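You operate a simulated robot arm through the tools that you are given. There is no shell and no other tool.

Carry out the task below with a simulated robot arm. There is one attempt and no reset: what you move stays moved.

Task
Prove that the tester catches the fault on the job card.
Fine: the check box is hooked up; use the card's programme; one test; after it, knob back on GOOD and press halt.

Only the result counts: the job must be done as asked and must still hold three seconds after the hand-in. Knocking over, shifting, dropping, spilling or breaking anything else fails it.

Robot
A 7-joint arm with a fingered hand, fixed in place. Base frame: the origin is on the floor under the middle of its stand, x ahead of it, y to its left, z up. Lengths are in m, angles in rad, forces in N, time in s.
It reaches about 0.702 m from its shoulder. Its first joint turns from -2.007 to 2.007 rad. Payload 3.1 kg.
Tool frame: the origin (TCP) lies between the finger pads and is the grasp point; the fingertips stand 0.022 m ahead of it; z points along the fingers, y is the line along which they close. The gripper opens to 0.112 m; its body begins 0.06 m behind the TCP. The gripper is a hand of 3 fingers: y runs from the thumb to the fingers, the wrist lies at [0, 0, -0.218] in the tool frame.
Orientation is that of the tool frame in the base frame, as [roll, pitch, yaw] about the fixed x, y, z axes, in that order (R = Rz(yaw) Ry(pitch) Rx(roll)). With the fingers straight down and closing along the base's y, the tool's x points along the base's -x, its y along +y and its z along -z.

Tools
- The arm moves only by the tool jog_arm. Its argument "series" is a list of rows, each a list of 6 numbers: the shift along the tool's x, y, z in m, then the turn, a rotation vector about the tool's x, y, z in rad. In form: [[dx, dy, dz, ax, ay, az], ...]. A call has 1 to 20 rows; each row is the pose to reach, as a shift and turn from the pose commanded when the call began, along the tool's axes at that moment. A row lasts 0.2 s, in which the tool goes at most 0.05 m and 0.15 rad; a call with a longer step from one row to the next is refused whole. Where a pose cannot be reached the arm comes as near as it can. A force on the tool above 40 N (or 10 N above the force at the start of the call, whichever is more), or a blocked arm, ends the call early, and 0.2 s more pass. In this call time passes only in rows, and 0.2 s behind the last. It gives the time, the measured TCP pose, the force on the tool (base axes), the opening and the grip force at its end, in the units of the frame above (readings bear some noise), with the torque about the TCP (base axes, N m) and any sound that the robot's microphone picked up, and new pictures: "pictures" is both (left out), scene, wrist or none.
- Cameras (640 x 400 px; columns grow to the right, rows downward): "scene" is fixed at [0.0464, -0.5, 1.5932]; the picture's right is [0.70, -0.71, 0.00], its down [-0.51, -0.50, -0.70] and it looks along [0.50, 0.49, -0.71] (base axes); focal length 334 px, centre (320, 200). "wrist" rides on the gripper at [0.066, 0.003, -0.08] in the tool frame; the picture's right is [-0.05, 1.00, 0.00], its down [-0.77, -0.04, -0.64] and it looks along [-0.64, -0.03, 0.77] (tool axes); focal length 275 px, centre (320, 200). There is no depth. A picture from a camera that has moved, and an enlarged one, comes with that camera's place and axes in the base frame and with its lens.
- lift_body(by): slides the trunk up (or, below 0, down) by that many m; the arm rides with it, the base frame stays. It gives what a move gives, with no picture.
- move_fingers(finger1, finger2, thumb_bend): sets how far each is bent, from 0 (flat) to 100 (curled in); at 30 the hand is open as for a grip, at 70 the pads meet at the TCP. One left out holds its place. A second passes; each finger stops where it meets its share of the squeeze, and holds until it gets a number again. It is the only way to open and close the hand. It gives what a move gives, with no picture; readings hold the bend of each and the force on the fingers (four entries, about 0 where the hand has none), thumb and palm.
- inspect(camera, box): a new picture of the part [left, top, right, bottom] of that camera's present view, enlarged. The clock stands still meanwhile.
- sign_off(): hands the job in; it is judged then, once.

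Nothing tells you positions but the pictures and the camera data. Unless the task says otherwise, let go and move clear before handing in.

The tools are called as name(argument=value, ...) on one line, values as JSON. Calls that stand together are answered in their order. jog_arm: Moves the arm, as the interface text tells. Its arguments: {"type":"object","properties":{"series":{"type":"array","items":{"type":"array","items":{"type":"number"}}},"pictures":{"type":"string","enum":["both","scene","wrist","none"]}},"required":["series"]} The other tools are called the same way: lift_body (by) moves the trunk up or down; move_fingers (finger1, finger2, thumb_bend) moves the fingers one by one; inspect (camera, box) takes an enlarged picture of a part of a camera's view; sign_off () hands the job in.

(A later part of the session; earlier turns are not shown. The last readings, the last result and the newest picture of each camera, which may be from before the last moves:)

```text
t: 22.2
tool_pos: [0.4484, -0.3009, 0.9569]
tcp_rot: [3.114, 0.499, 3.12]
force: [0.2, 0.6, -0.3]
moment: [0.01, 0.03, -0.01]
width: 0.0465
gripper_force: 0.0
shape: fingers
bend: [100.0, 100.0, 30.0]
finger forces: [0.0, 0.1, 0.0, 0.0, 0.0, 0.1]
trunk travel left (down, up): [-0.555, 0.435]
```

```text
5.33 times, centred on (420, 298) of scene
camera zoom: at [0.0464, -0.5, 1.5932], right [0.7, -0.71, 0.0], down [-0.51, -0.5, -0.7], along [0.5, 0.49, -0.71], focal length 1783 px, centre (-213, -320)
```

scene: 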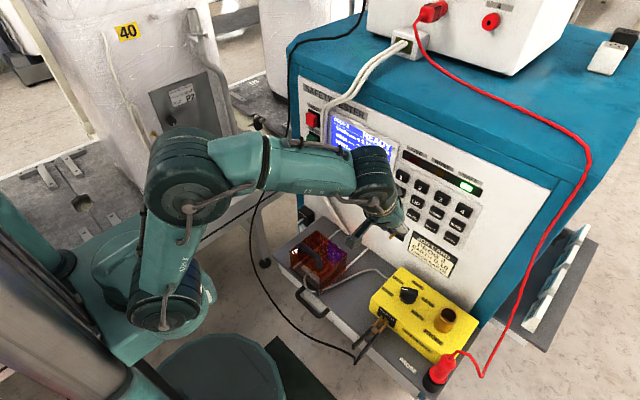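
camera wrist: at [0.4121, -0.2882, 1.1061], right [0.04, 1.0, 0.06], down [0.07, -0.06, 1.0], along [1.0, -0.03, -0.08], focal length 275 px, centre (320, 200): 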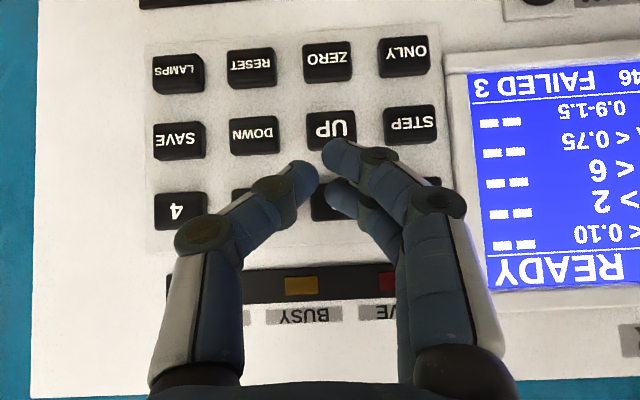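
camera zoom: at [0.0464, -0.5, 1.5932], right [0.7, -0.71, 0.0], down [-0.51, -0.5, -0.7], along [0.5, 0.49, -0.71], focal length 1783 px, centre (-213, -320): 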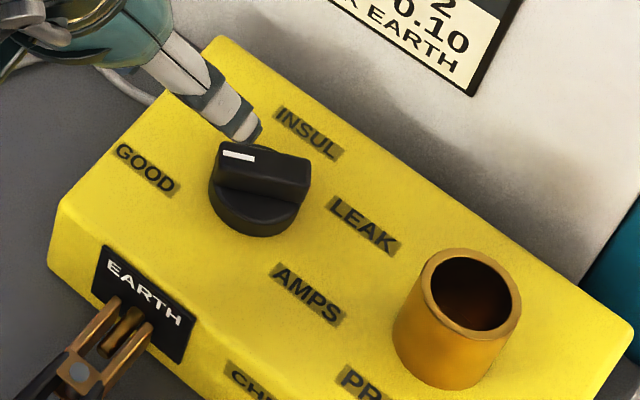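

The knob centre is near (0.501, -0.365), the box top z≈0.826, the skirt top ≈0.841 and the wing top ≈0.857. The wing points at GOOD. I'll bring the thumb tip down on the robot side of the pointer end, first part of the way.

jog_arm(series=[[0.008, 0.0015, 0.021, 0, 0, 0], [0.0163, 0.0029, 0.042, 0, 0, 0], [0.0228, 0.004, 0.0586, 0, 0, 0]])

inspect(camera="scene", box=[360, 260, 480, 335])

inspect(camera="wrist", box=[80, 60, 300, 200])

```text
t: 23.0
tool_pos: [0.459, -0.2938, 0.8946]
tcp_rot: [3.116, 0.5, 3.123]
force: [0.3, 0.4, 0.1]
moment: [-0.01, -0.01, 0.01]
width: 0.0464
gripper_force: 0.1
shape: fingers
bend: [100.0, 100.0, 30.0]
finger forces: [0.0, 0.0, 0.1, 0.0, 0.0, 0.1]
trunk travel left (down, up): [-0.555, 0.435]
camera wrist: at [0.3619, -0.2907, 0.9341], right [0.05, 1.0, 0.05], down [0.37, -0.06, 0.93], along [0.93, -0.03, -0.37], focal length 275 px, centre (320, 200)
```

scene: 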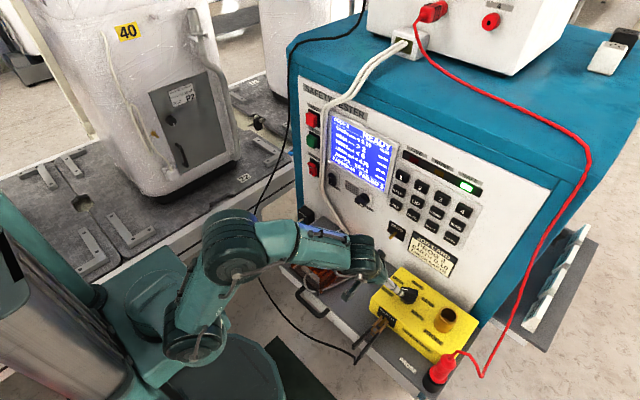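
wrist: 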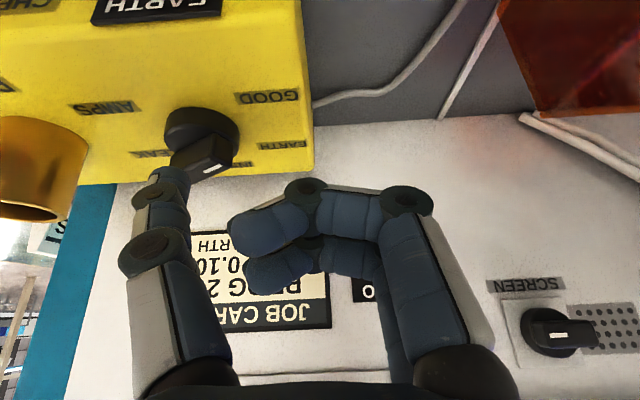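

```text
5.33 times, centred on (420, 298) of scene
camera zoom: at [0.0464, -0.5, 1.5932], right [0.7, -0.71, 0.0], down [-0.51, -0.5, -0.7], along [0.5, 0.49, -0.71], focal length 1783 px, centre (-213, -320)
```

zoom: 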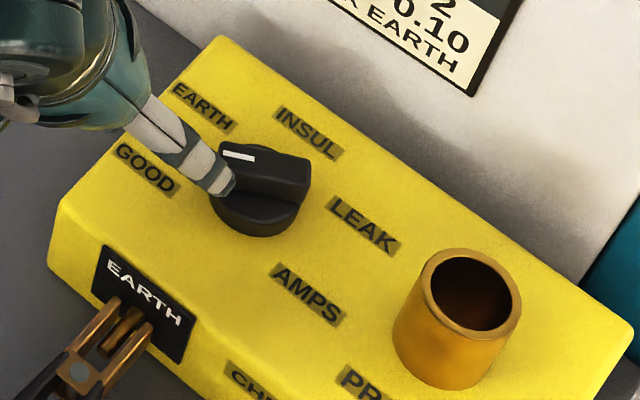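

```text
2.86 times, centred on (190, 130) of wrist
camera zoom: at [0.3619, -0.2907, 0.9341], right [0.05, 1.0, 0.05], down [0.37, -0.06, 0.93], along [0.93, -0.03, -0.37], focal length 786 px, centre (691, 400)
```

zoom: 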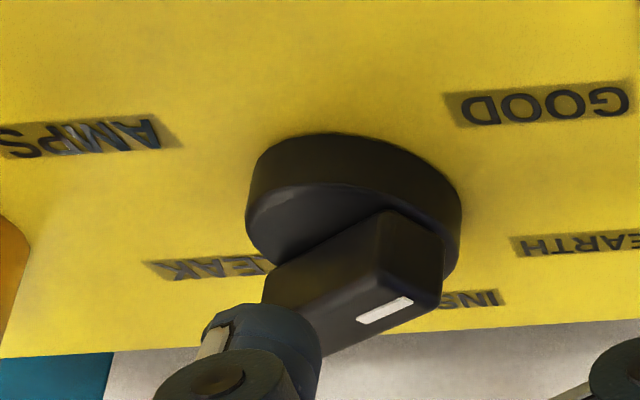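

The thumb tip is just above and on the robot side of the wing, matching my estimate. I'll lower it the last 26 mm straight down.

jog_arm(series=[[0.0042, -0.0002, 0.0076, 0, 0, 0], [0.0083, -0.0004, 0.0152, 0, 0, 0], [0.0124, -0.0006, 0.0228, 0, 0, 0]], pictures="none")

inspect(camera="scene", box=[380, 265, 450, 309])

inspect(camera="wrist", box=[100, 80, 300, 205])

```text
t: 23.8
tool_pos: [0.458, -0.2947, 0.8697]
tcp_rot: [3.114, 0.503, 3.123]
force: [0.0, -0.3, -0.3]
moment: [0.0, 0.02, 0.02]
width: 0.0463
gripper_force: 0.1
shape: fingers
bend: [100.0, 100.0, 30.0]
finger forces: [0.0, 0.0, 0.0, 0.0, 0.0, 0.0]
trunk travel left (down, up): [-0.555, 0.435]
```

```text
9.09 times, centred on (415, 287) of scene
camera zoom: at [0.0464, -0.5, 1.5932], right [0.7, -0.71, 0.0], down [-0.51, -0.5, -0.7], along [0.5, 0.49, -0.71], focal length 3040 px, centre (-544, -591)
```

zoom: 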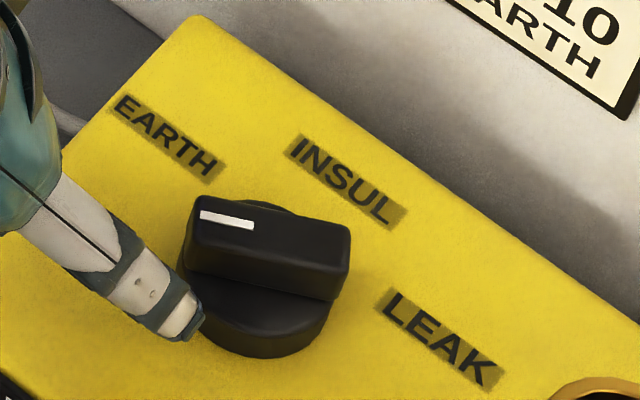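

```text
3.20 times, centred on (200, 142) of wrist
camera zoom: at [0.3612, -0.2912, 0.9082], right [0.05, 1.0, 0.05], down [0.37, -0.06, 0.93], along [0.93, -0.03, -0.37], focal length 881 px, centre (704, 384)
```

zoom: 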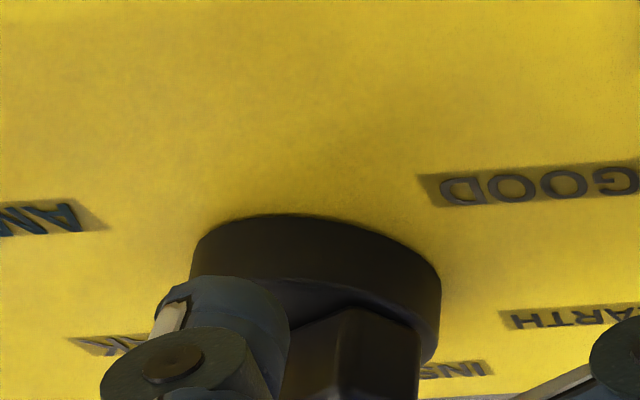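

The thumb tip sits beside the wing just above the skirt. Now I'll push the pointer end forward along an arc, half the turn first.

jog_arm(series=[[-0.0039, 0.0026, 0.0022, 0, 0, 0], [-0.0078, 0.0051, 0.0044, 0, 0, 0], [-0.0117, 0.009, 0.0066, 0, 0, 0], [-0.0156, 0.0131, 0.0088, 0, 0, 0]], pictures="none")

inspect(camera="scene", box=[380, 265, 450, 309])

```text
t: 24.8
tool_pos: [0.4753, -0.2812, 0.8692]
tcp_rot: [3.115, 0.499, 3.121]
force: [-0.6, 0.0, -0.2]
moment: [0.03, 0.03, -0.08]
width: 0.0468
gripper_force: 0.3
shape: fingers
bend: [100.0, 100.0, 30.0]
finger forces: [0.0, 0.1, 0.0, 0.1, 1.0, 0.1]
trunk travel left (down, up): [-0.555, 0.435]
```

```text
9.09 times, centred on (415, 287) of scene
camera zoom: at [0.0464, -0.5, 1.5932], right [0.7, -0.71, 0.0], down [-0.51, -0.5, -0.7], along [0.5, 0.49, -0.71], focal length 3040 px, centre (-544, -591)
```

zoom: 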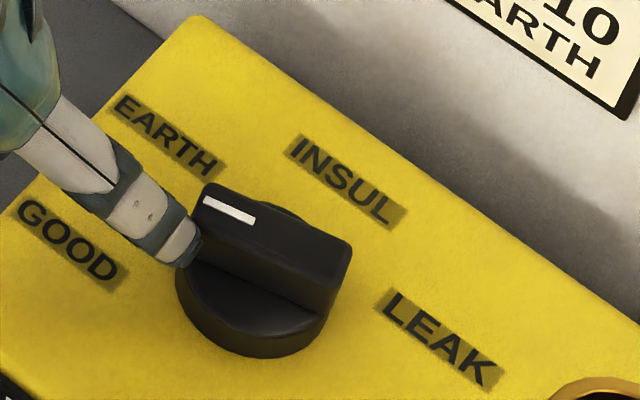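

The knob has started to turn with very little force. I'll continue along the arc.

jog_arm(series=[[-0.0026, 0.002, 0.0015, 0, 0, 0], [-0.0052, 0.004, 0.003, 0, 0, 0], [-0.0078, 0.006, 0.0045, 0, 0, 0], [-0.0104, 0.0081, 0.0059, 0, 0, 0]], pictures="none")

inspect(camera="scene", box=[380, 265, 450, 309])

```text
t: 25.8
tool_pos: [0.4888, -0.2724, 0.8688]
tcp_rot: [3.116, 0.5, 3.123]
force: [0.1, -0.4, -0.1]
moment: [0.05, -0.01, 0.02]
width: 0.0467
gripper_force: 0.0
shape: fingers
bend: [100.0, 100.0, 30.0]
finger forces: [0.0, 0.0, 0.0, 0.1, 0.0, 0.0]
trunk travel left (down, up): [-0.555, 0.435]
```

```text
9.09 times, centred on (415, 287) of scene
camera zoom: at [0.0464, -0.5, 1.5932], right [0.7, -0.71, 0.0], down [-0.51, -0.5, -0.7], along [0.5, 0.49, -0.71], focal length 3040 px, centre (-544, -591)
```

zoom: 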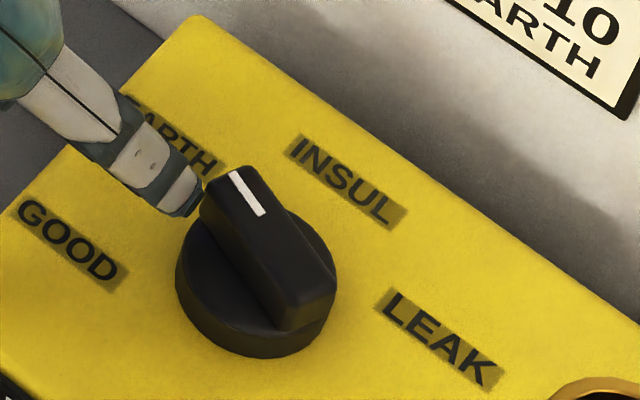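

The pointer has swung past halfway toward EARTH. I'll zoom in tighter to judge its angle.

inspect(camera="scene", box=[394, 275, 426, 295])

inspect(camera="wrist", box=[60, 40, 320, 205])

```text
16.00 times, centred on (410, 285) of scene
camera zoom: at [0.0464, -0.5, 1.5932], right [0.7, -0.71, 0.0], down [-0.51, -0.5, -0.7], along [0.5, 0.49, -0.71], focal length 5350 px, centre (-1120, -1160)
```

zoom: 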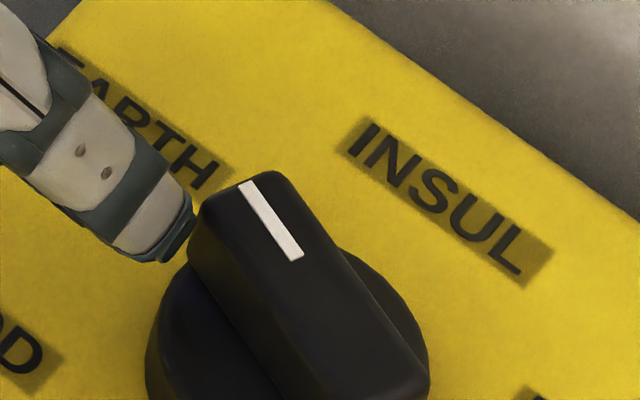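

```text
2.42 times, centred on (190, 122) of wrist
camera zoom: at [0.3913, -0.2697, 0.9089], right [0.05, 1.0, 0.05], down [0.37, -0.06, 0.93], along [0.93, -0.03, -0.37], focal length 667 px, centre (635, 388)
```

zoom: 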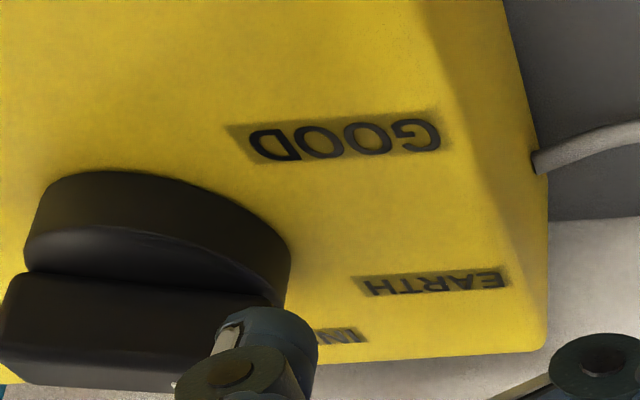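

The pointer is at about 69°, and EARTH is at about 60°. I'll nudge it 5 mm further.

jog_arm(series=[[-0.0022, 0, 0.0012, 0, 0, 0], [-0.0044, 0, 0.0024, 0, 0, 0]], pictures="none")

inspect(camera="scene", box=[394, 275, 426, 295])

```text
t: 26.4
tool_pos: [0.4937, -0.2735, 0.8699]
tcp_rot: [3.114, 0.497, 3.121]
force: [-2.8, 0.1, -0.9]
moment: [0.02, 0.02, -0.18]
width: 0.0469
gripper_force: 1.1
shape: fingers
bend: [100.0, 100.0, 30.0]
finger forces: [0.0, 0.1, 0.0, 0.0, 2.4, 0.1]
trunk travel left (down, up): [-0.555, 0.435]
```

```text
16.00 times, centred on (410, 285) of scene
camera zoom: at [0.0464, -0.5, 1.5932], right [0.7, -0.71, 0.0], down [-0.51, -0.5, -0.7], along [0.5, 0.49, -0.71], focal length 5350 px, centre (-1120, -1160)
```

zoom: 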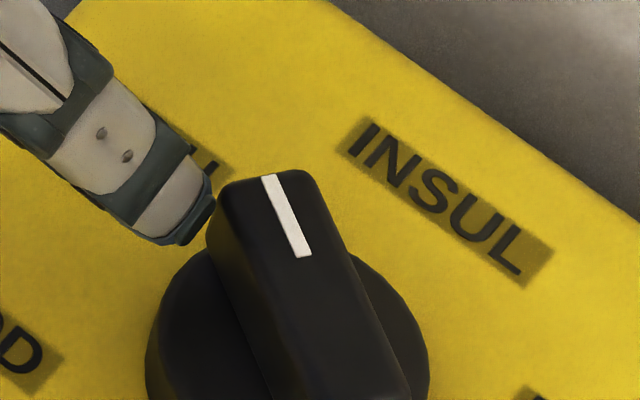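

The thumb is now pressing against a spring-like resistance at about 56°. I'll pull back and see where the pointer rests.

jog_arm(series=[[0.0132, 0, -0.0072, 0, 0, 0], [0.0263, 0, -0.0144, 0, 0, 0]], pictures="none")

inspect(camera="scene", box=[394, 275, 426, 295])

inspect(camera="scene", box=[380, 265, 450, 309])

```text
t: 27.0
tool_pos: [0.4642, -0.2739, 0.8708]
tcp_rot: [3.113, 0.501, 3.122]
force: [-0.1, 0.6, -0.3]
moment: [-0.02, 0.0, -0.01]
width: 0.0466
gripper_force: 0.1
shape: fingers
bend: [100.0, 100.0, 30.0]
finger forces: [0.1, 0.0, 0.1, 0.0, 0.1, 0.0]
trunk travel left (down, up): [-0.555, 0.435]
```

```text
16.00 times, centred on (410, 285) of scene
camera zoom: at [0.0464, -0.5, 1.5932], right [0.7, -0.71, 0.0], down [-0.51, -0.5, -0.7], along [0.5, 0.49, -0.71], focal length 5350 px, centre (-1120, -1160)
```

zoom: 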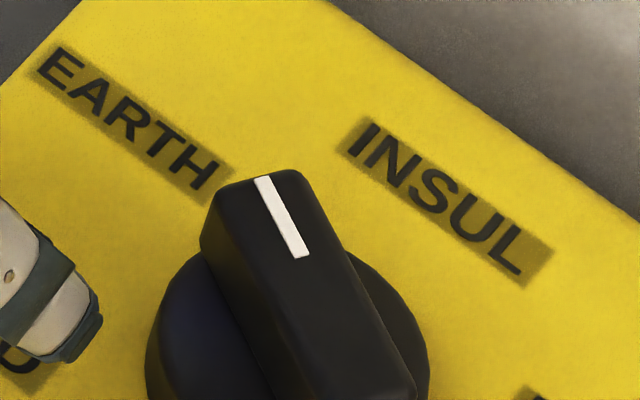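

```text
9.09 times, centred on (415, 287) of scene
camera zoom: at [0.0464, -0.5, 1.5932], right [0.7, -0.71, 0.0], down [-0.51, -0.5, -0.7], along [0.5, 0.49, -0.71], focal length 3040 px, centre (-544, -591)
```

zoom: 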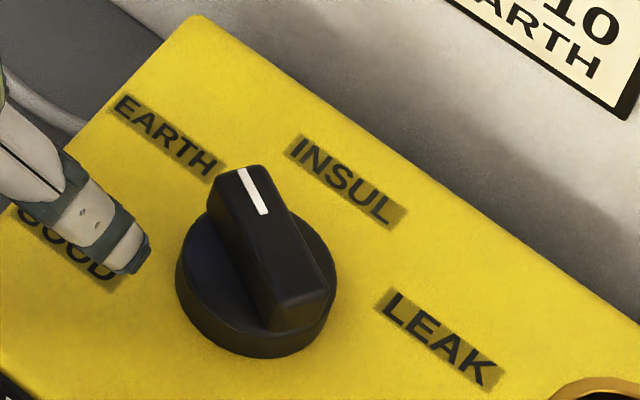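

The pointer rests at about 60°, on EARTH. Next I'll lift the hand clear, raise the trunk to panel height and pinch the tips again for the TEST button.

jog_arm(series=[[-0.0069, 0.0006, -0.0266, 0, 0, 0], [-0.0138, 0.0011, -0.0532, 0, 0, 0], [-0.0207, 0.0017, -0.0798, 0, 0, 0]], pictures="none")

lift_body(by=0.14)

move_fingers(finger1=69, finger2=69, thumb_bend=30)

move_fingers(thumb_bend=70)

inspect(camera="scene", box=[360, 250, 480, 325])

inspect(camera="scene", box=[290, 90, 390, 190])

```text
t: 27.8
tool_pos: [0.4444, -0.2745, 0.9499]
tcp_rot: [3.114, 0.499, 3.12]
force: [-0.5, -0.2, -0.6]
moment: [0.0, -0.01, -0.03]
width: 0.0465
gripper_force: 0.2
shape: fingers
bend: [100.0, 100.0, 30.0]
finger forces: [0.0, 0.0, 0.0, 0.0, 0.0, 0.0]
trunk travel left (down, up): [-0.555, 0.435]
```

```text
t: 29.5
tool_pos: [0.4434, -0.275, 1.0894]
tcp_rot: [3.115, 0.499, 3.123]
force: [-0.4, 1.4, -0.3]
moment: [-0.03, -0.03, -0.01]
width: 0.0462
gripper_force: 0.0
shape: fingers
bend: [100.0, 100.0, 30.0]
finger forces: [0.0, 0.0, 0.1, 0.0, 0.0, 0.1]
trunk travel left (down, up): [-0.695, 0.295]
```

```text
t: 30.5
tool_pos: [0.4442, -0.275, 1.0897]
tcp_rot: [3.114, 0.5, 3.121]
force: [0.1, 0.4, 0.4]
moment: [-0.02, 0.03, 0.02]
width: 0.0569
gripper_force: 0.0
shape: fingers
bend: [69.0, 69.0, 30.0]
finger forces: [0.0, 0.0, 0.0, 0.0, 0.0, 0.0]
trunk travel left (down, up): [-0.695, 0.295]
```

```text
t: 31.5
tool_pos: [0.4445, -0.2748, 1.0897]
tcp_rot: [3.114, 0.499, 3.122]
force: [-0.8, 0.2, -0.1]
moment: [-0.03, 0.02, 0.03]
width: 0.0032
gripper_force: 0.1
shape: fingers
bend: [69.0, 69.0, 70.0]
finger forces: [0.0, 0.0, 0.1, 0.1, 0.1, 0.0]
trunk travel left (down, up): [-0.695, 0.295]
```

```text
5.33 times, centred on (420, 288) of scene
camera zoom: at [0.0464, -0.5, 1.5932], right [0.7, -0.71, 0.0], down [-0.51, -0.5, -0.7], along [0.5, 0.49, -0.71], focal length 1783 px, centre (-213, -267)
```

zoom: 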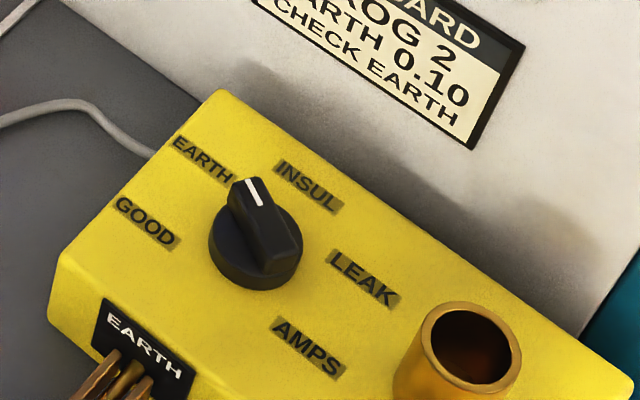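

```text
4.00 times, centred on (340, 140) of scene
camera zoom: at [0.0464, -0.5, 1.5932], right [0.7, -0.71, 0.0], down [-0.51, -0.5, -0.7], along [0.5, 0.49, -0.71], focal length 1337 px, centre (240, 440)
```

zoom: 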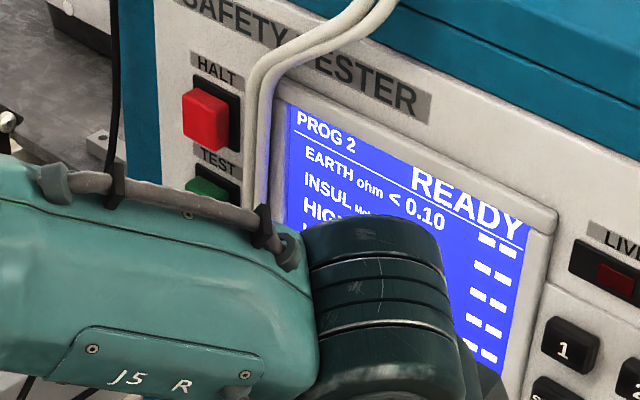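

The knob is on EARTH and the panel reads PROG 2, READY. I'll move the hand left toward the TEST button, keeping well back from the panel and the white cables.

jog_arm(series=[[-0.0032, 0.0376, 0.0014, 0, -0.03, 0], [-0.0064, 0.0751, 0.0027, 0, -0.06, 0], [-0.0095, 0.1127, 0.004, 0, -0.09, 0], [-0.0127, 0.1502, 0.0054, 0, -0.12, 0]])

```text
t: 32.5
tool_pos: [0.4594, -0.1269, 1.0953]
tcp_rot: [3.113, 0.622, 3.117]
force: [-0.5, 0.2, 0.4]
moment: [-0.01, -0.04, 0.0]
width: 0.003
gripper_force: 0.1
shape: fingers
bend: [69.0, 69.0, 70.0]
finger forces: [0.0, 0.0, 0.1, 0.0, 0.0, 0.1]
trunk travel left (down, up): [-0.695, 0.295]
camera wrist: at [0.3584, -0.1228, 1.1234], right [0.04, 1.0, 0.05], down [0.26, -0.06, 0.96], along [0.97, -0.03, -0.26], focal length 275 px, centre (320, 200)
```

scene: 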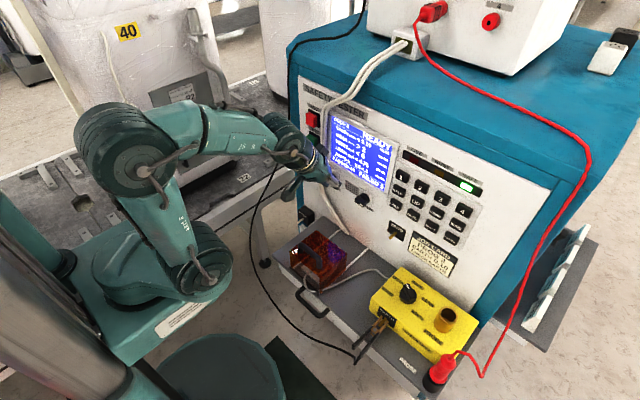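
wrist: 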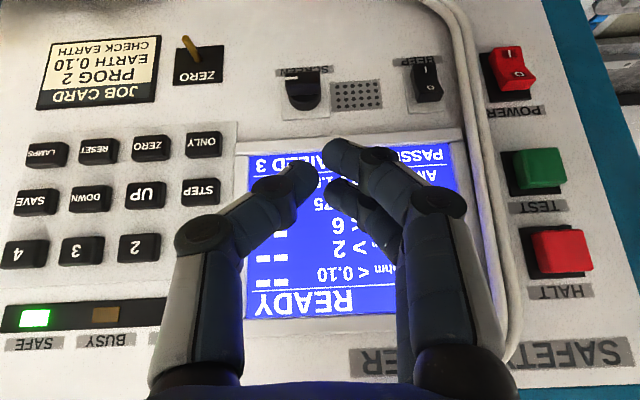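

TEST is near (0.575, 0.048, 1.049) and HALT near (0.575, 0.048, 1.115), with white cables to their right at y≈0 standing off the panel. I'll turn the hand slightly to the right so the thumb side stays back from the cables, and move in front of TEST.

jog_arm(series=[[0.003, 0.0353, 0.0074, 0.023, -0.057, 0.033], [0.006, 0.0705, 0.0148, 0.047, -0.114, 0.065], [0.009, 0.1058, 0.0223, 0.07, -0.171, 0.098], [0.012, 0.141, 0.0297, 0.093, -0.228, 0.13], [0.015, 0.1763, 0.0371, 0.1166, -0.285, 0.163]])

```text
t: 33.7
tool_pos: [0.4693, 0.0541, 1.0593]
tcp_rot: [3.063, 0.899, 2.878]
force: [-0.6, -0.3, 0.4]
moment: [-0.04, 0.01, -0.02]
width: 0.0032
gripper_force: 0.1
shape: fingers
bend: [69.0, 69.0, 70.0]
finger forces: [0.0, 0.1, 0.0, 0.0, 0.0, 0.0]
trunk travel left (down, up): [-0.695, 0.295]
camera wrist: at [0.3685, 0.0792, 1.0582], right [0.23, 0.97, 0.09], down [-0.04, -0.08, 1.0], along [0.97, -0.23, 0.02], focal length 275 px, centre (320, 200)
```

scene: 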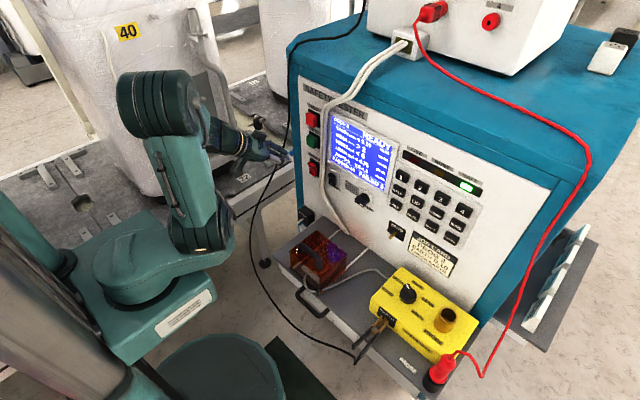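
wrist: 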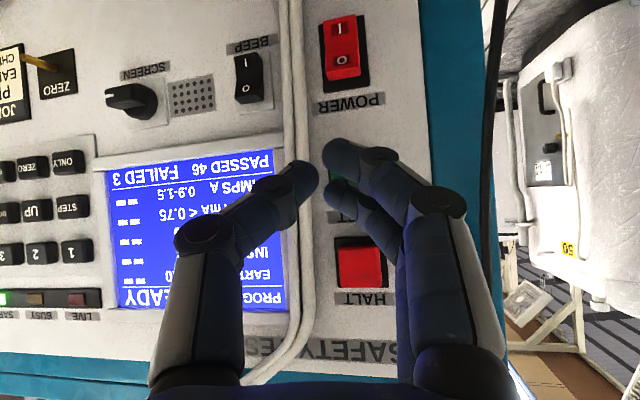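

With the hand turned, I place TEST at about (0.585, 0.056, 1.046), with the cables hugging the panel about 4.5 cm to the right. I'll approach to about 2.5 cm from TEST and check.

jog_arm(series=[[-0.0091, 0.0032, 0.0183, 0, 0, 0], [-0.0181, 0.0064, 0.0366, 0, 0, 0], [-0.0272, 0.0096, 0.0549, 0, 0, 0]])

inspect(camera="wrist", box=[240, 80, 480, 300])

inspect(camera="scene", box=[250, 90, 350, 190])

```text
t: 34.5
tool_pos: [0.5309, 0.0507, 1.048]
tcp_rot: [3.059, 0.898, 2.871]
force: [0.6, -0.2, 0.9]
moment: [-0.01, -0.02, -0.01]
width: 0.0036
gripper_force: 0.0
shape: fingers
bend: [69.0, 69.0, 70.0]
finger forces: [0.0, 0.1, 0.1, 0.0, 0.0, 0.1]
trunk travel left (down, up): [-0.695, 0.295]
camera wrist: at [0.4294, 0.0759, 1.0469], right [0.23, 0.97, 0.09], down [-0.03, -0.08, 1.0], along [0.97, -0.23, 0.01], focal length 275 px, centre (320, 200)
```

scene: 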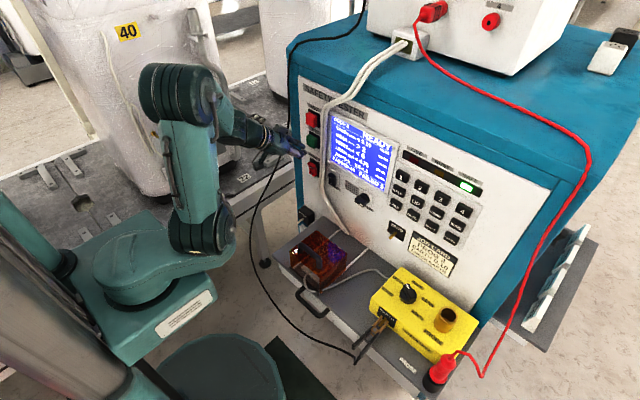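
wrist: 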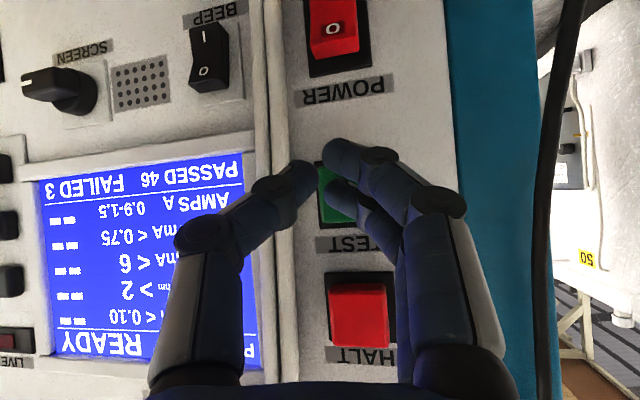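

```text
1.82 times, centred on (360, 190) of wrist
camera zoom: at [0.4294, 0.0759, 1.0469], right [0.23, 0.97, 0.09], down [-0.03, -0.08, 1.0], along [0.97, -0.23, 0.01], focal length 500 px, centre (247, 218)
```

zoom: 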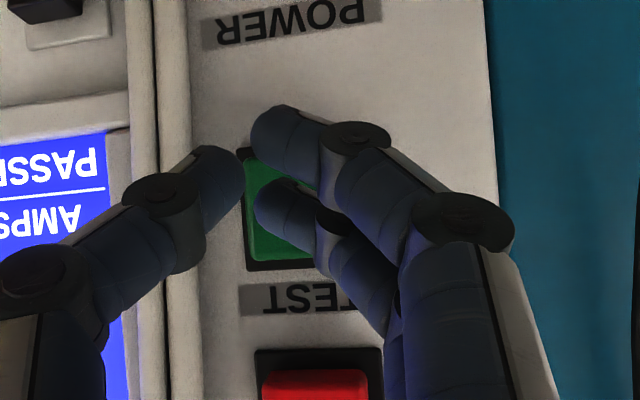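

```text
4.00 times, centred on (300, 140) of scene
camera zoom: at [0.0464, -0.5, 1.5932], right [0.7, -0.71, 0.0], down [-0.51, -0.5, -0.7], along [0.5, 0.49, -0.71], focal length 1337 px, centre (400, 440)
```

zoom: 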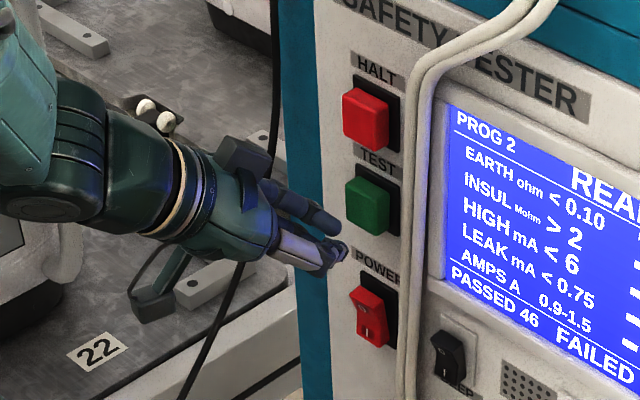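

The leading tip is lined up with TEST, the knob is on EARTH and PROG 2 is ready. I'll advance toward the button, watching the force.

jog_arm(series=[[-0.0051, 0.0038, 0.0067, 0, 0, 0], [-0.0102, 0.0075, 0.0134, 0, 0, 0]], pictures="wrist")

```text
t: 35.1
tool_pos: [0.5482, 0.0523, 1.0482]
tcp_rot: [3.059, 0.897, 2.873]
force: [-0.5, -0.2, -0.1]
moment: [-0.02, 0.01, 0.08]
width: 0.0036
gripper_force: 0.1
shape: fingers
bend: [69.0, 69.0, 70.0]
finger forces: [0.1, 0.0, 0.1, 0.0, 0.0, 0.1]
trunk travel left (down, up): [-0.695, 0.295]
camera wrist: at [0.4468, 0.0789, 1.0473], right [0.23, 0.97, 0.09], down [-0.03, -0.08, 1.0], along [0.97, -0.23, 0.01], focal length 275 px, centre (320, 200)
```

wrist: 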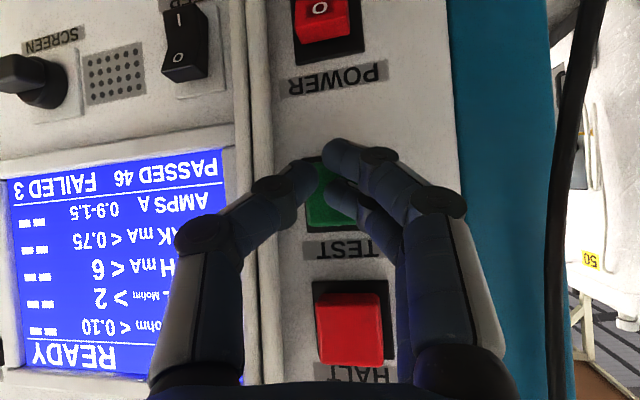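

Still clear of contact. I'll press in 3 mm steps and stop at the click.

jog_arm(series=[[-0.0018, 0.0006, 0.0023, 0, 0, 0], [-0.0036, 0.0012, 0.0046, 0, 0, 0]], pictures="none")

```text
t: 35.7
tool_pos: [0.5535, 0.0541, 1.0487]
tcp_rot: [3.058, 0.897, 2.872]
force: [-2.6, 0.2, -1.1]
moment: [-0.01, 0.03, 0.01]
width: 0.0033
gripper_force: 2.0
shape: fingers
bend: [69.0, 70.0, 70.0]
finger forces: [0.1, 3.1, 0.0, 0.1, 0.0, 0.0]
trunk travel left (down, up): [-0.695, 0.295]
heard: click
```

I heard the click, so TEST is pressed once. I'll back straight off and watch the screen.

jog_arm(series=[[0.0108, -0.0036, -0.0139, 0, 0, 0], [0.024, -0.008, -0.031, 0, 0, 0], [0.042, -0.014, -0.0542, 0, 0, 0]])

inspect(camera="scene", box=[290, 80, 490, 205])

```text
t: 36.5
tool_pos: [0.4843, 0.053, 1.0486]
tcp_rot: [3.057, 0.896, 2.873]
force: [0.3, -0.3, 0.9]
moment: [-0.01, -0.01, 0.0]
width: 0.0036
gripper_force: 0.1
shape: fingers
bend: [69.0, 69.0, 70.0]
finger forces: [0.1, 0.0, 0.0, 0.0, 0.1, 0.0]
trunk travel left (down, up): [-0.695, 0.295]
camera wrist: at [0.381, 0.0785, 1.0474], right [0.23, 0.97, 0.09], down [-0.04, -0.08, 1.0], along [0.97, -0.23, 0.02], focal length 275 px, centre (320, 200)
```

scene: 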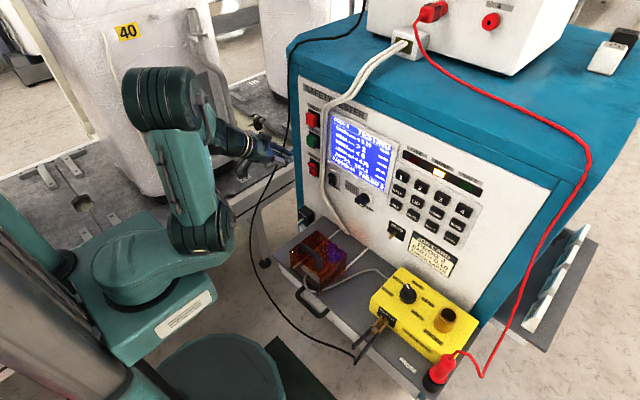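
wrist: 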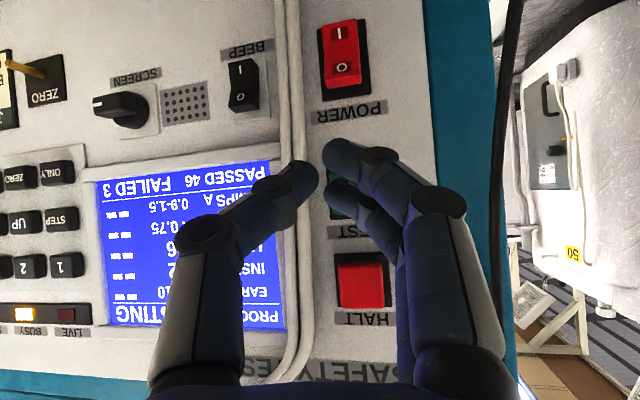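

```text
3.20 times, centred on (390, 142) of scene
camera zoom: at [0.0464, -0.5, 1.5932], right [0.7, -0.71, 0.0], down [-0.51, -0.5, -0.7], along [0.5, 0.49, -0.71], focal length 1070 px, centre (96, 384)
```

zoom: 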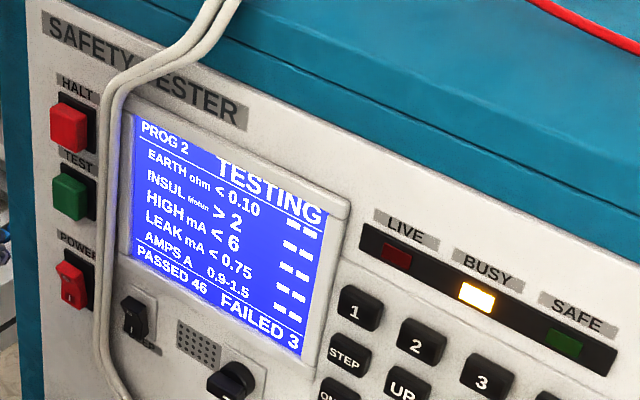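

The test is running, with BUSY lit and TESTING on the screen. I'll hold still and wait for the result.

jog_arm(series=[[0, 0, 0, 0, 0, 0], [0, 0, 0, 0, 0, 0], [0, 0, 0, 0, 0, 0], [0, 0, 0, 0, 0, 0], [0, 0, 0, 0, 0, 0], [0, 0, 0, 0, 0, 0], [0, 0, 0, 0, 0, 0], [0, 0, 0, 0, 0, 0]], pictures="none")

inspect(camera="scene", box=[290, 80, 490, 205])

```text
t: 38.3
tool_pos: [0.4835, 0.0545, 1.0479]
tcp_rot: [3.061, 0.898, 2.873]
force: [0.5, 0.5, -0.4]
moment: [0.02, 0.0, -0.01]
width: 0.0034
gripper_force: 0.1
shape: fingers
bend: [69.0, 69.0, 70.0]
finger forces: [0.1, 0.1, 0.0, 0.1, 0.1, 0.0]
trunk travel left (down, up): [-0.695, 0.295]
```

```text
3.20 times, centred on (390, 142) of scene
camera zoom: at [0.0464, -0.5, 1.5932], right [0.7, -0.71, 0.0], down [-0.51, -0.5, -0.7], along [0.5, 0.49, -0.71], focal length 1070 px, centre (96, 384)
```

zoom: 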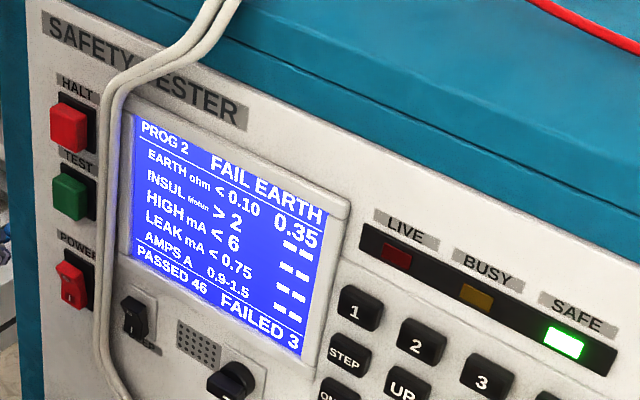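

The screen reads FAIL EARTH 0.35 and SAFE is lit, so the tester caught the fault. Next I'll go back to the check box and return the knob to GOOD.

jog_arm(series=[[-0.0104, -0.036, -0.005, -0.023, 0.057, -0.033], [-0.0208, -0.072, -0.0099, -0.047, 0.114, -0.065], [-0.0311, -0.1081, -0.0149, -0.07, 0.171, -0.098], [-0.0415, -0.1441, -0.0198, -0.093, 0.228, -0.13], [-0.0519, -0.1801, -0.0248, -0.1166, 0.285, -0.163]], pictures="scene")

jog_arm(series=[[0.0031, -0.0433, -0.0019, 0, 0.03, 0], [0.0062, -0.0866, -0.0037, 0, 0.06, 0], [0.0093, -0.1299, -0.0056, 0, 0.09, 0], [0.0124, -0.1732, -0.0074, 0, 0.12, 0]], pictures="scene")

inspect(camera="scene", box=[290, 80, 490, 205])

```text
t: 39.5
tool_pos: [0.459, -0.1267, 1.0953]
tcp_rot: [3.109, 0.622, 3.116]
force: [0.0, -0.2, -0.1]
moment: [0.0, -0.05, -0.02]
width: 0.0035
gripper_force: 0.0
shape: fingers
bend: [69.0, 69.0, 70.0]
finger forces: [0.0, 0.1, 0.1, 0.1, 0.0, 0.0]
trunk travel left (down, up): [-0.695, 0.295]
```

scene: 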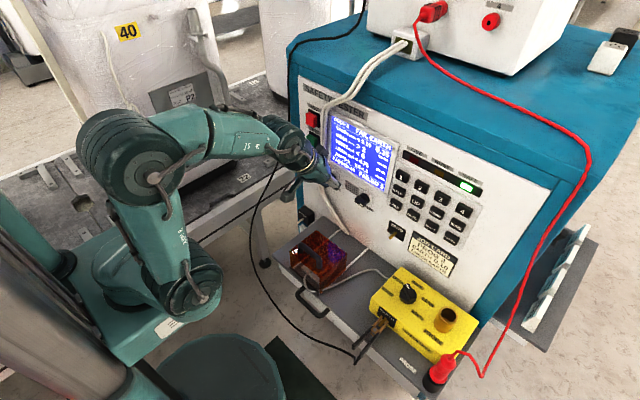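

```text
t: 40.5
tool_pos: [0.4422, -0.3003, 1.0893]
tcp_rot: [3.114, 0.498, 3.121]
force: [0.3, -0.2, 0.1]
moment: [-0.01, -0.02, 0.0]
width: 0.0034
gripper_force: 0.2
shape: fingers
bend: [69.0, 69.0, 70.0]
finger forces: [0.0, 0.0, 0.1, 0.1, 0.0, 0.0]
trunk travel left (down, up): [-0.695, 0.295]
```

scene: 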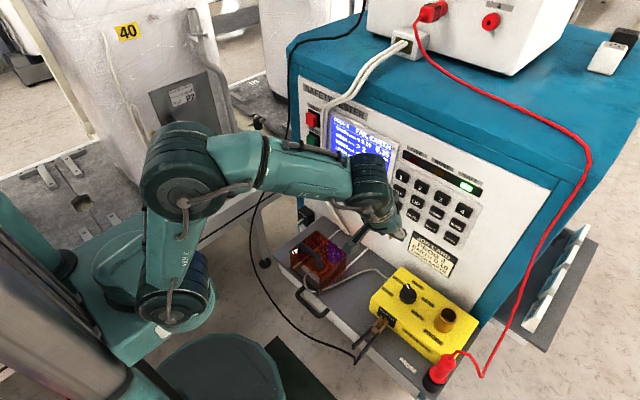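

```text
3.20 times, centred on (390, 142) of scene
camera zoom: at [0.0464, -0.5, 1.5932], right [0.7, -0.71, 0.0], down [-0.51, -0.5, -0.7], along [0.5, 0.49, -0.71], focal length 1070 px, centre (96, 384)
```

zoom: 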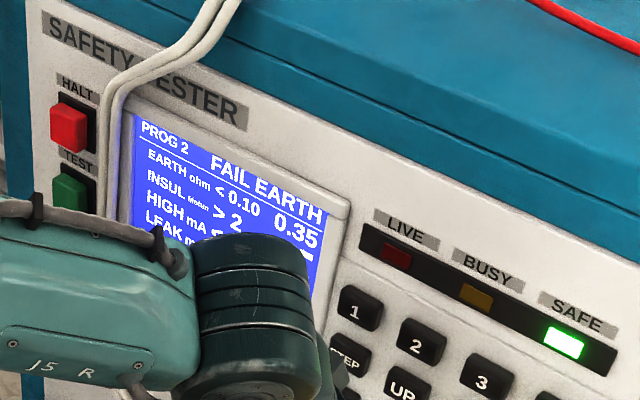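

I'm back on the right side and the FAIL EARTH result still stands. I'll open the hand so the thumb can push the tail of the wing, and lower the trunk as before.

move_fingers(finger1=30, finger2=30, thumb_bend=30)

lift_body(by=-0.14)

inspect(camera="wrist", box=[0, 0, 640, 400])

inspect(camera="scene", box=[340, 230, 480, 330])

```text
t: 41.5
tool_pos: [0.4433, -0.2999, 1.0882]
tcp_rot: [3.113, 0.5, 3.122]
force: [0.2, 0.3, -0.5]
moment: [-0.02, 0.0, -0.03]
width: 0.111
gripper_force: 0.0
shape: fingers
bend: [30.0, 30.0, 30.0]
finger forces: [0.1, 0.0, 0.0, 0.1, 0.1, 0.1]
trunk travel left (down, up): [-0.695, 0.295]
```

```text
t: 43.2
tool_pos: [0.4424, -0.2991, 0.9504]
tcp_rot: [3.115, 0.5, 3.122]
force: [0.0, -0.5, -1.7]
moment: [-0.02, 0.01, 0.04]
width: 0.1114
gripper_force: 0.0
shape: fingers
bend: [30.0, 30.0, 30.0]
finger forces: [0.0, 0.1, 0.0, 0.0, 0.0, 0.0]
trunk travel left (down, up): [-0.555, 0.435]
```

```text
1.00 times, centred on (320, 200) of wrist (not enlarged: the box is as wide or as high as the picture)
camera zoom: at [0.3453, -0.2958, 0.9891], right [0.05, 1.0, 0.05], down [0.37, -0.06, 0.93], along [0.93, -0.03, -0.37], focal length 275 px, centre (320, 200)
```

zoom: 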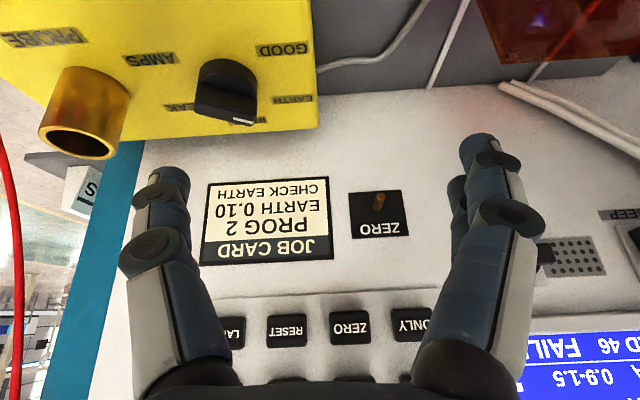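

```text
4.00 times, centred on (410, 280) of scene
camera zoom: at [0.0464, -0.5, 1.5932], right [0.7, -0.71, 0.0], down [-0.51, -0.5, -0.7], along [0.5, 0.49, -0.71], focal length 1337 px, centre (-40, -120)
```

zoom: 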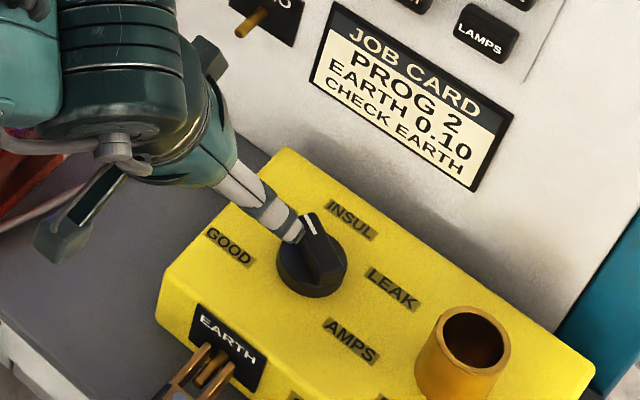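

The open hand is above the box with the thumb over the knob area. I'll bring the thumb tip down on the robot side of the wing's tail.

jog_arm(series=[[0.0048, -0.0021, 0.0182, 0, 0, 0], [0.0095, -0.0041, 0.0365, 0, 0, 0], [0.0143, -0.0062, 0.0547, 0, 0, 0]], pictures="wrist")

inspect(camera="scene", box=[370, 255, 450, 305])

```text
t: 44.0
tool_pos: [0.4568, -0.3062, 0.8938]
tcp_rot: [3.113, 0.499, 3.121]
force: [-0.2, -0.5, -0.5]
moment: [-0.04, 0.01, 0.0]
width: 0.1113
gripper_force: 0.1
shape: fingers
bend: [30.0, 30.0, 30.0]
finger forces: [0.0, 0.0, 0.1, 0.0, 0.0, 0.0]
trunk travel left (down, up): [-0.555, 0.435]
camera wrist: at [0.3598, -0.3018, 0.9337], right [0.05, 1.0, 0.05], down [0.37, -0.06, 0.93], along [0.93, -0.03, -0.37], focal length 275 px, centre (320, 200)
```

wrist: 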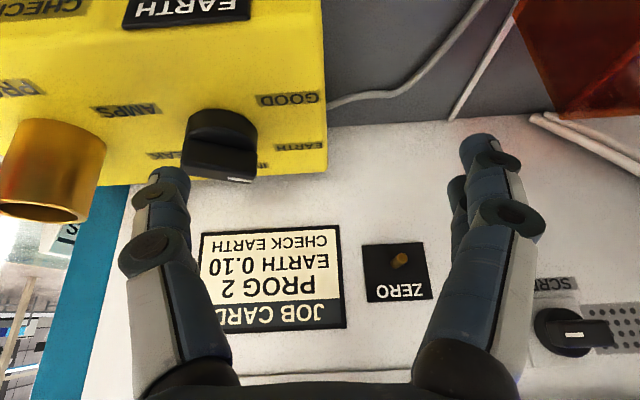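

```text
8.00 times, centred on (410, 280) of scene
camera zoom: at [0.0464, -0.5, 1.5932], right [0.7, -0.71, 0.0], down [-0.51, -0.5, -0.7], along [0.5, 0.49, -0.71], focal length 2675 px, centre (-400, -440)
```

zoom: 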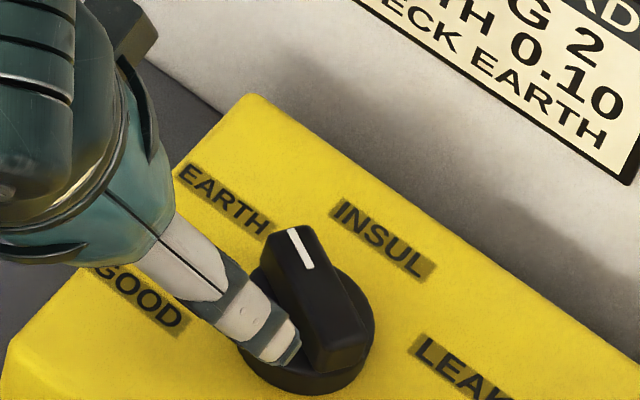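

The tip is over the robot side of the tail with about 15 mm clearance. I'll lower it the last 24 mm.

jog_arm(series=[[0.0038, -0.0002, 0.007, 0, 0, 0], [0.0077, -0.0004, 0.0141, 0, 0, 0], [0.0115, -0.0006, 0.0211, 0, 0, 0]], pictures="none")

inspect(camera="scene", box=[380, 265, 450, 309])

```text
t: 44.8
tool_pos: [0.4568, -0.304, 0.8697]
tcp_rot: [3.114, 0.501, 3.122]
force: [0.7, 0.2, -0.9]
moment: [-0.01, 0.03, -0.02]
width: 0.1111
gripper_force: 0.0
shape: fingers
bend: [30.0, 30.0, 30.0]
finger forces: [0.0, 0.1, 0.0, 0.0, 0.0, 0.1]
trunk travel left (down, up): [-0.555, 0.435]
```

```text
9.09 times, centred on (415, 287) of scene
camera zoom: at [0.0464, -0.5, 1.5932], right [0.7, -0.71, 0.0], down [-0.51, -0.5, -0.7], along [0.5, 0.49, -0.71], focal length 3040 px, centre (-544, -591)
```

zoom: 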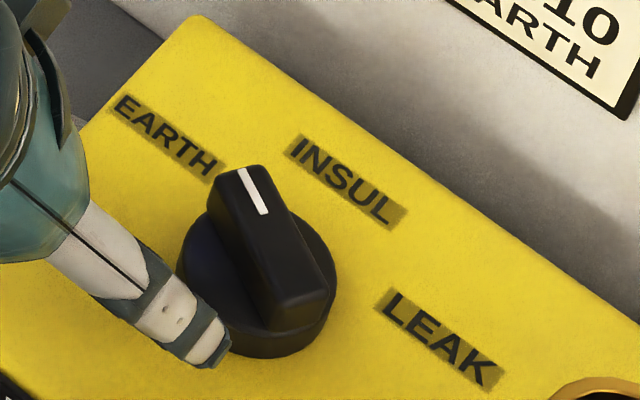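

The tip is at wing height behind the tail. I'll push the tail forward along the mirrored arc, half the turn first.

jog_arm(series=[[-0.004, -0.0025, 0.0021, 0, 0, 0], [-0.008, -0.0049, 0.0042, 0, 0, 0], [-0.0122, -0.0078, 0.0064, 0, 0, 0], [-0.0164, -0.0108, 0.0087, 0, 0, 0]], pictures="none")

inspect(camera="scene", box=[380, 265, 450, 309])

```text
t: 45.8
tool_pos: [0.4744, -0.315, 0.8703]
tcp_rot: [3.113, 0.501, 3.122]
force: [-2.3, 0.7, 0.1]
moment: [0.05, 0.03, -0.12]
width: 0.1114
gripper_force: 1.2
shape: fingers
bend: [30.0, 30.0, 30.0]
finger forces: [0.1, 0.0, 0.0, 0.0, 1.9, 0.1]
trunk travel left (down, up): [-0.555, 0.435]
```

```text
9.09 times, centred on (415, 287) of scene
camera zoom: at [0.0464, -0.5, 1.5932], right [0.7, -0.71, 0.0], down [-0.51, -0.5, -0.7], along [0.5, 0.49, -0.71], focal length 3040 px, centre (-544, -591)
```

zoom: 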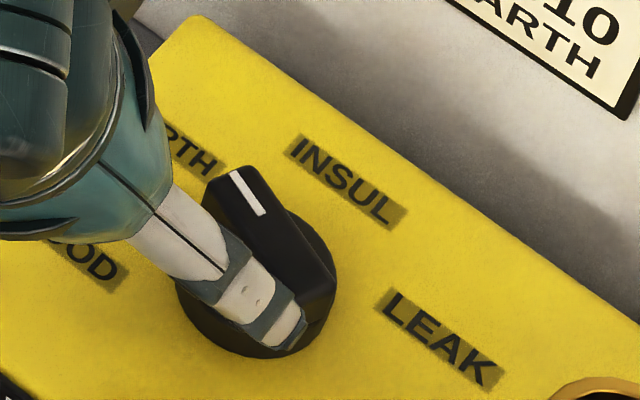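

The knob is turning back with light force. I'll continue along the arc.

jog_arm(series=[[-0.004, -0.003, 0.0021, 0, 0, 0], [-0.008, -0.0059, 0.0042, 0, 0, 0], [-0.012, -0.0084, 0.0063, 0, 0, 0]], pictures="none")

inspect(camera="scene", box=[380, 265, 450, 309])

```text
t: 46.6
tool_pos: [0.4887, -0.3246, 0.8708]
tcp_rot: [3.116, 0.5, 3.123]
force: [0.1, 0.8, -0.1]
moment: [0.01, 0.0, -0.01]
width: 0.1115
gripper_force: 0.1
shape: fingers
bend: [30.0, 30.0, 30.0]
finger forces: [0.0, 0.0, 0.0, 0.0, 0.1, 0.1]
trunk travel left (down, up): [-0.555, 0.435]
```

```text
9.09 times, centred on (415, 287) of scene
camera zoom: at [0.0464, -0.5, 1.5932], right [0.7, -0.71, 0.0], down [-0.51, -0.5, -0.7], along [0.5, 0.49, -0.71], focal length 3040 px, centre (-544, -591)
```

zoom: 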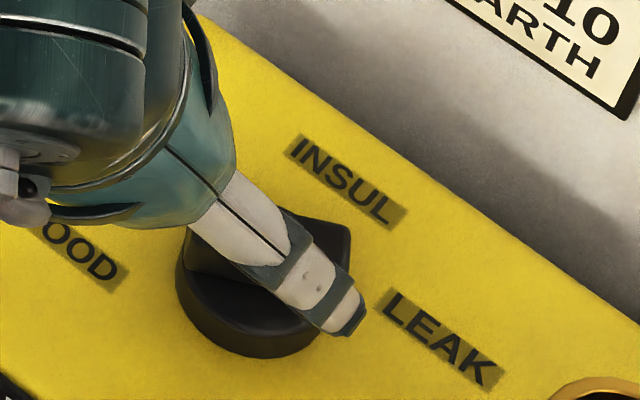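

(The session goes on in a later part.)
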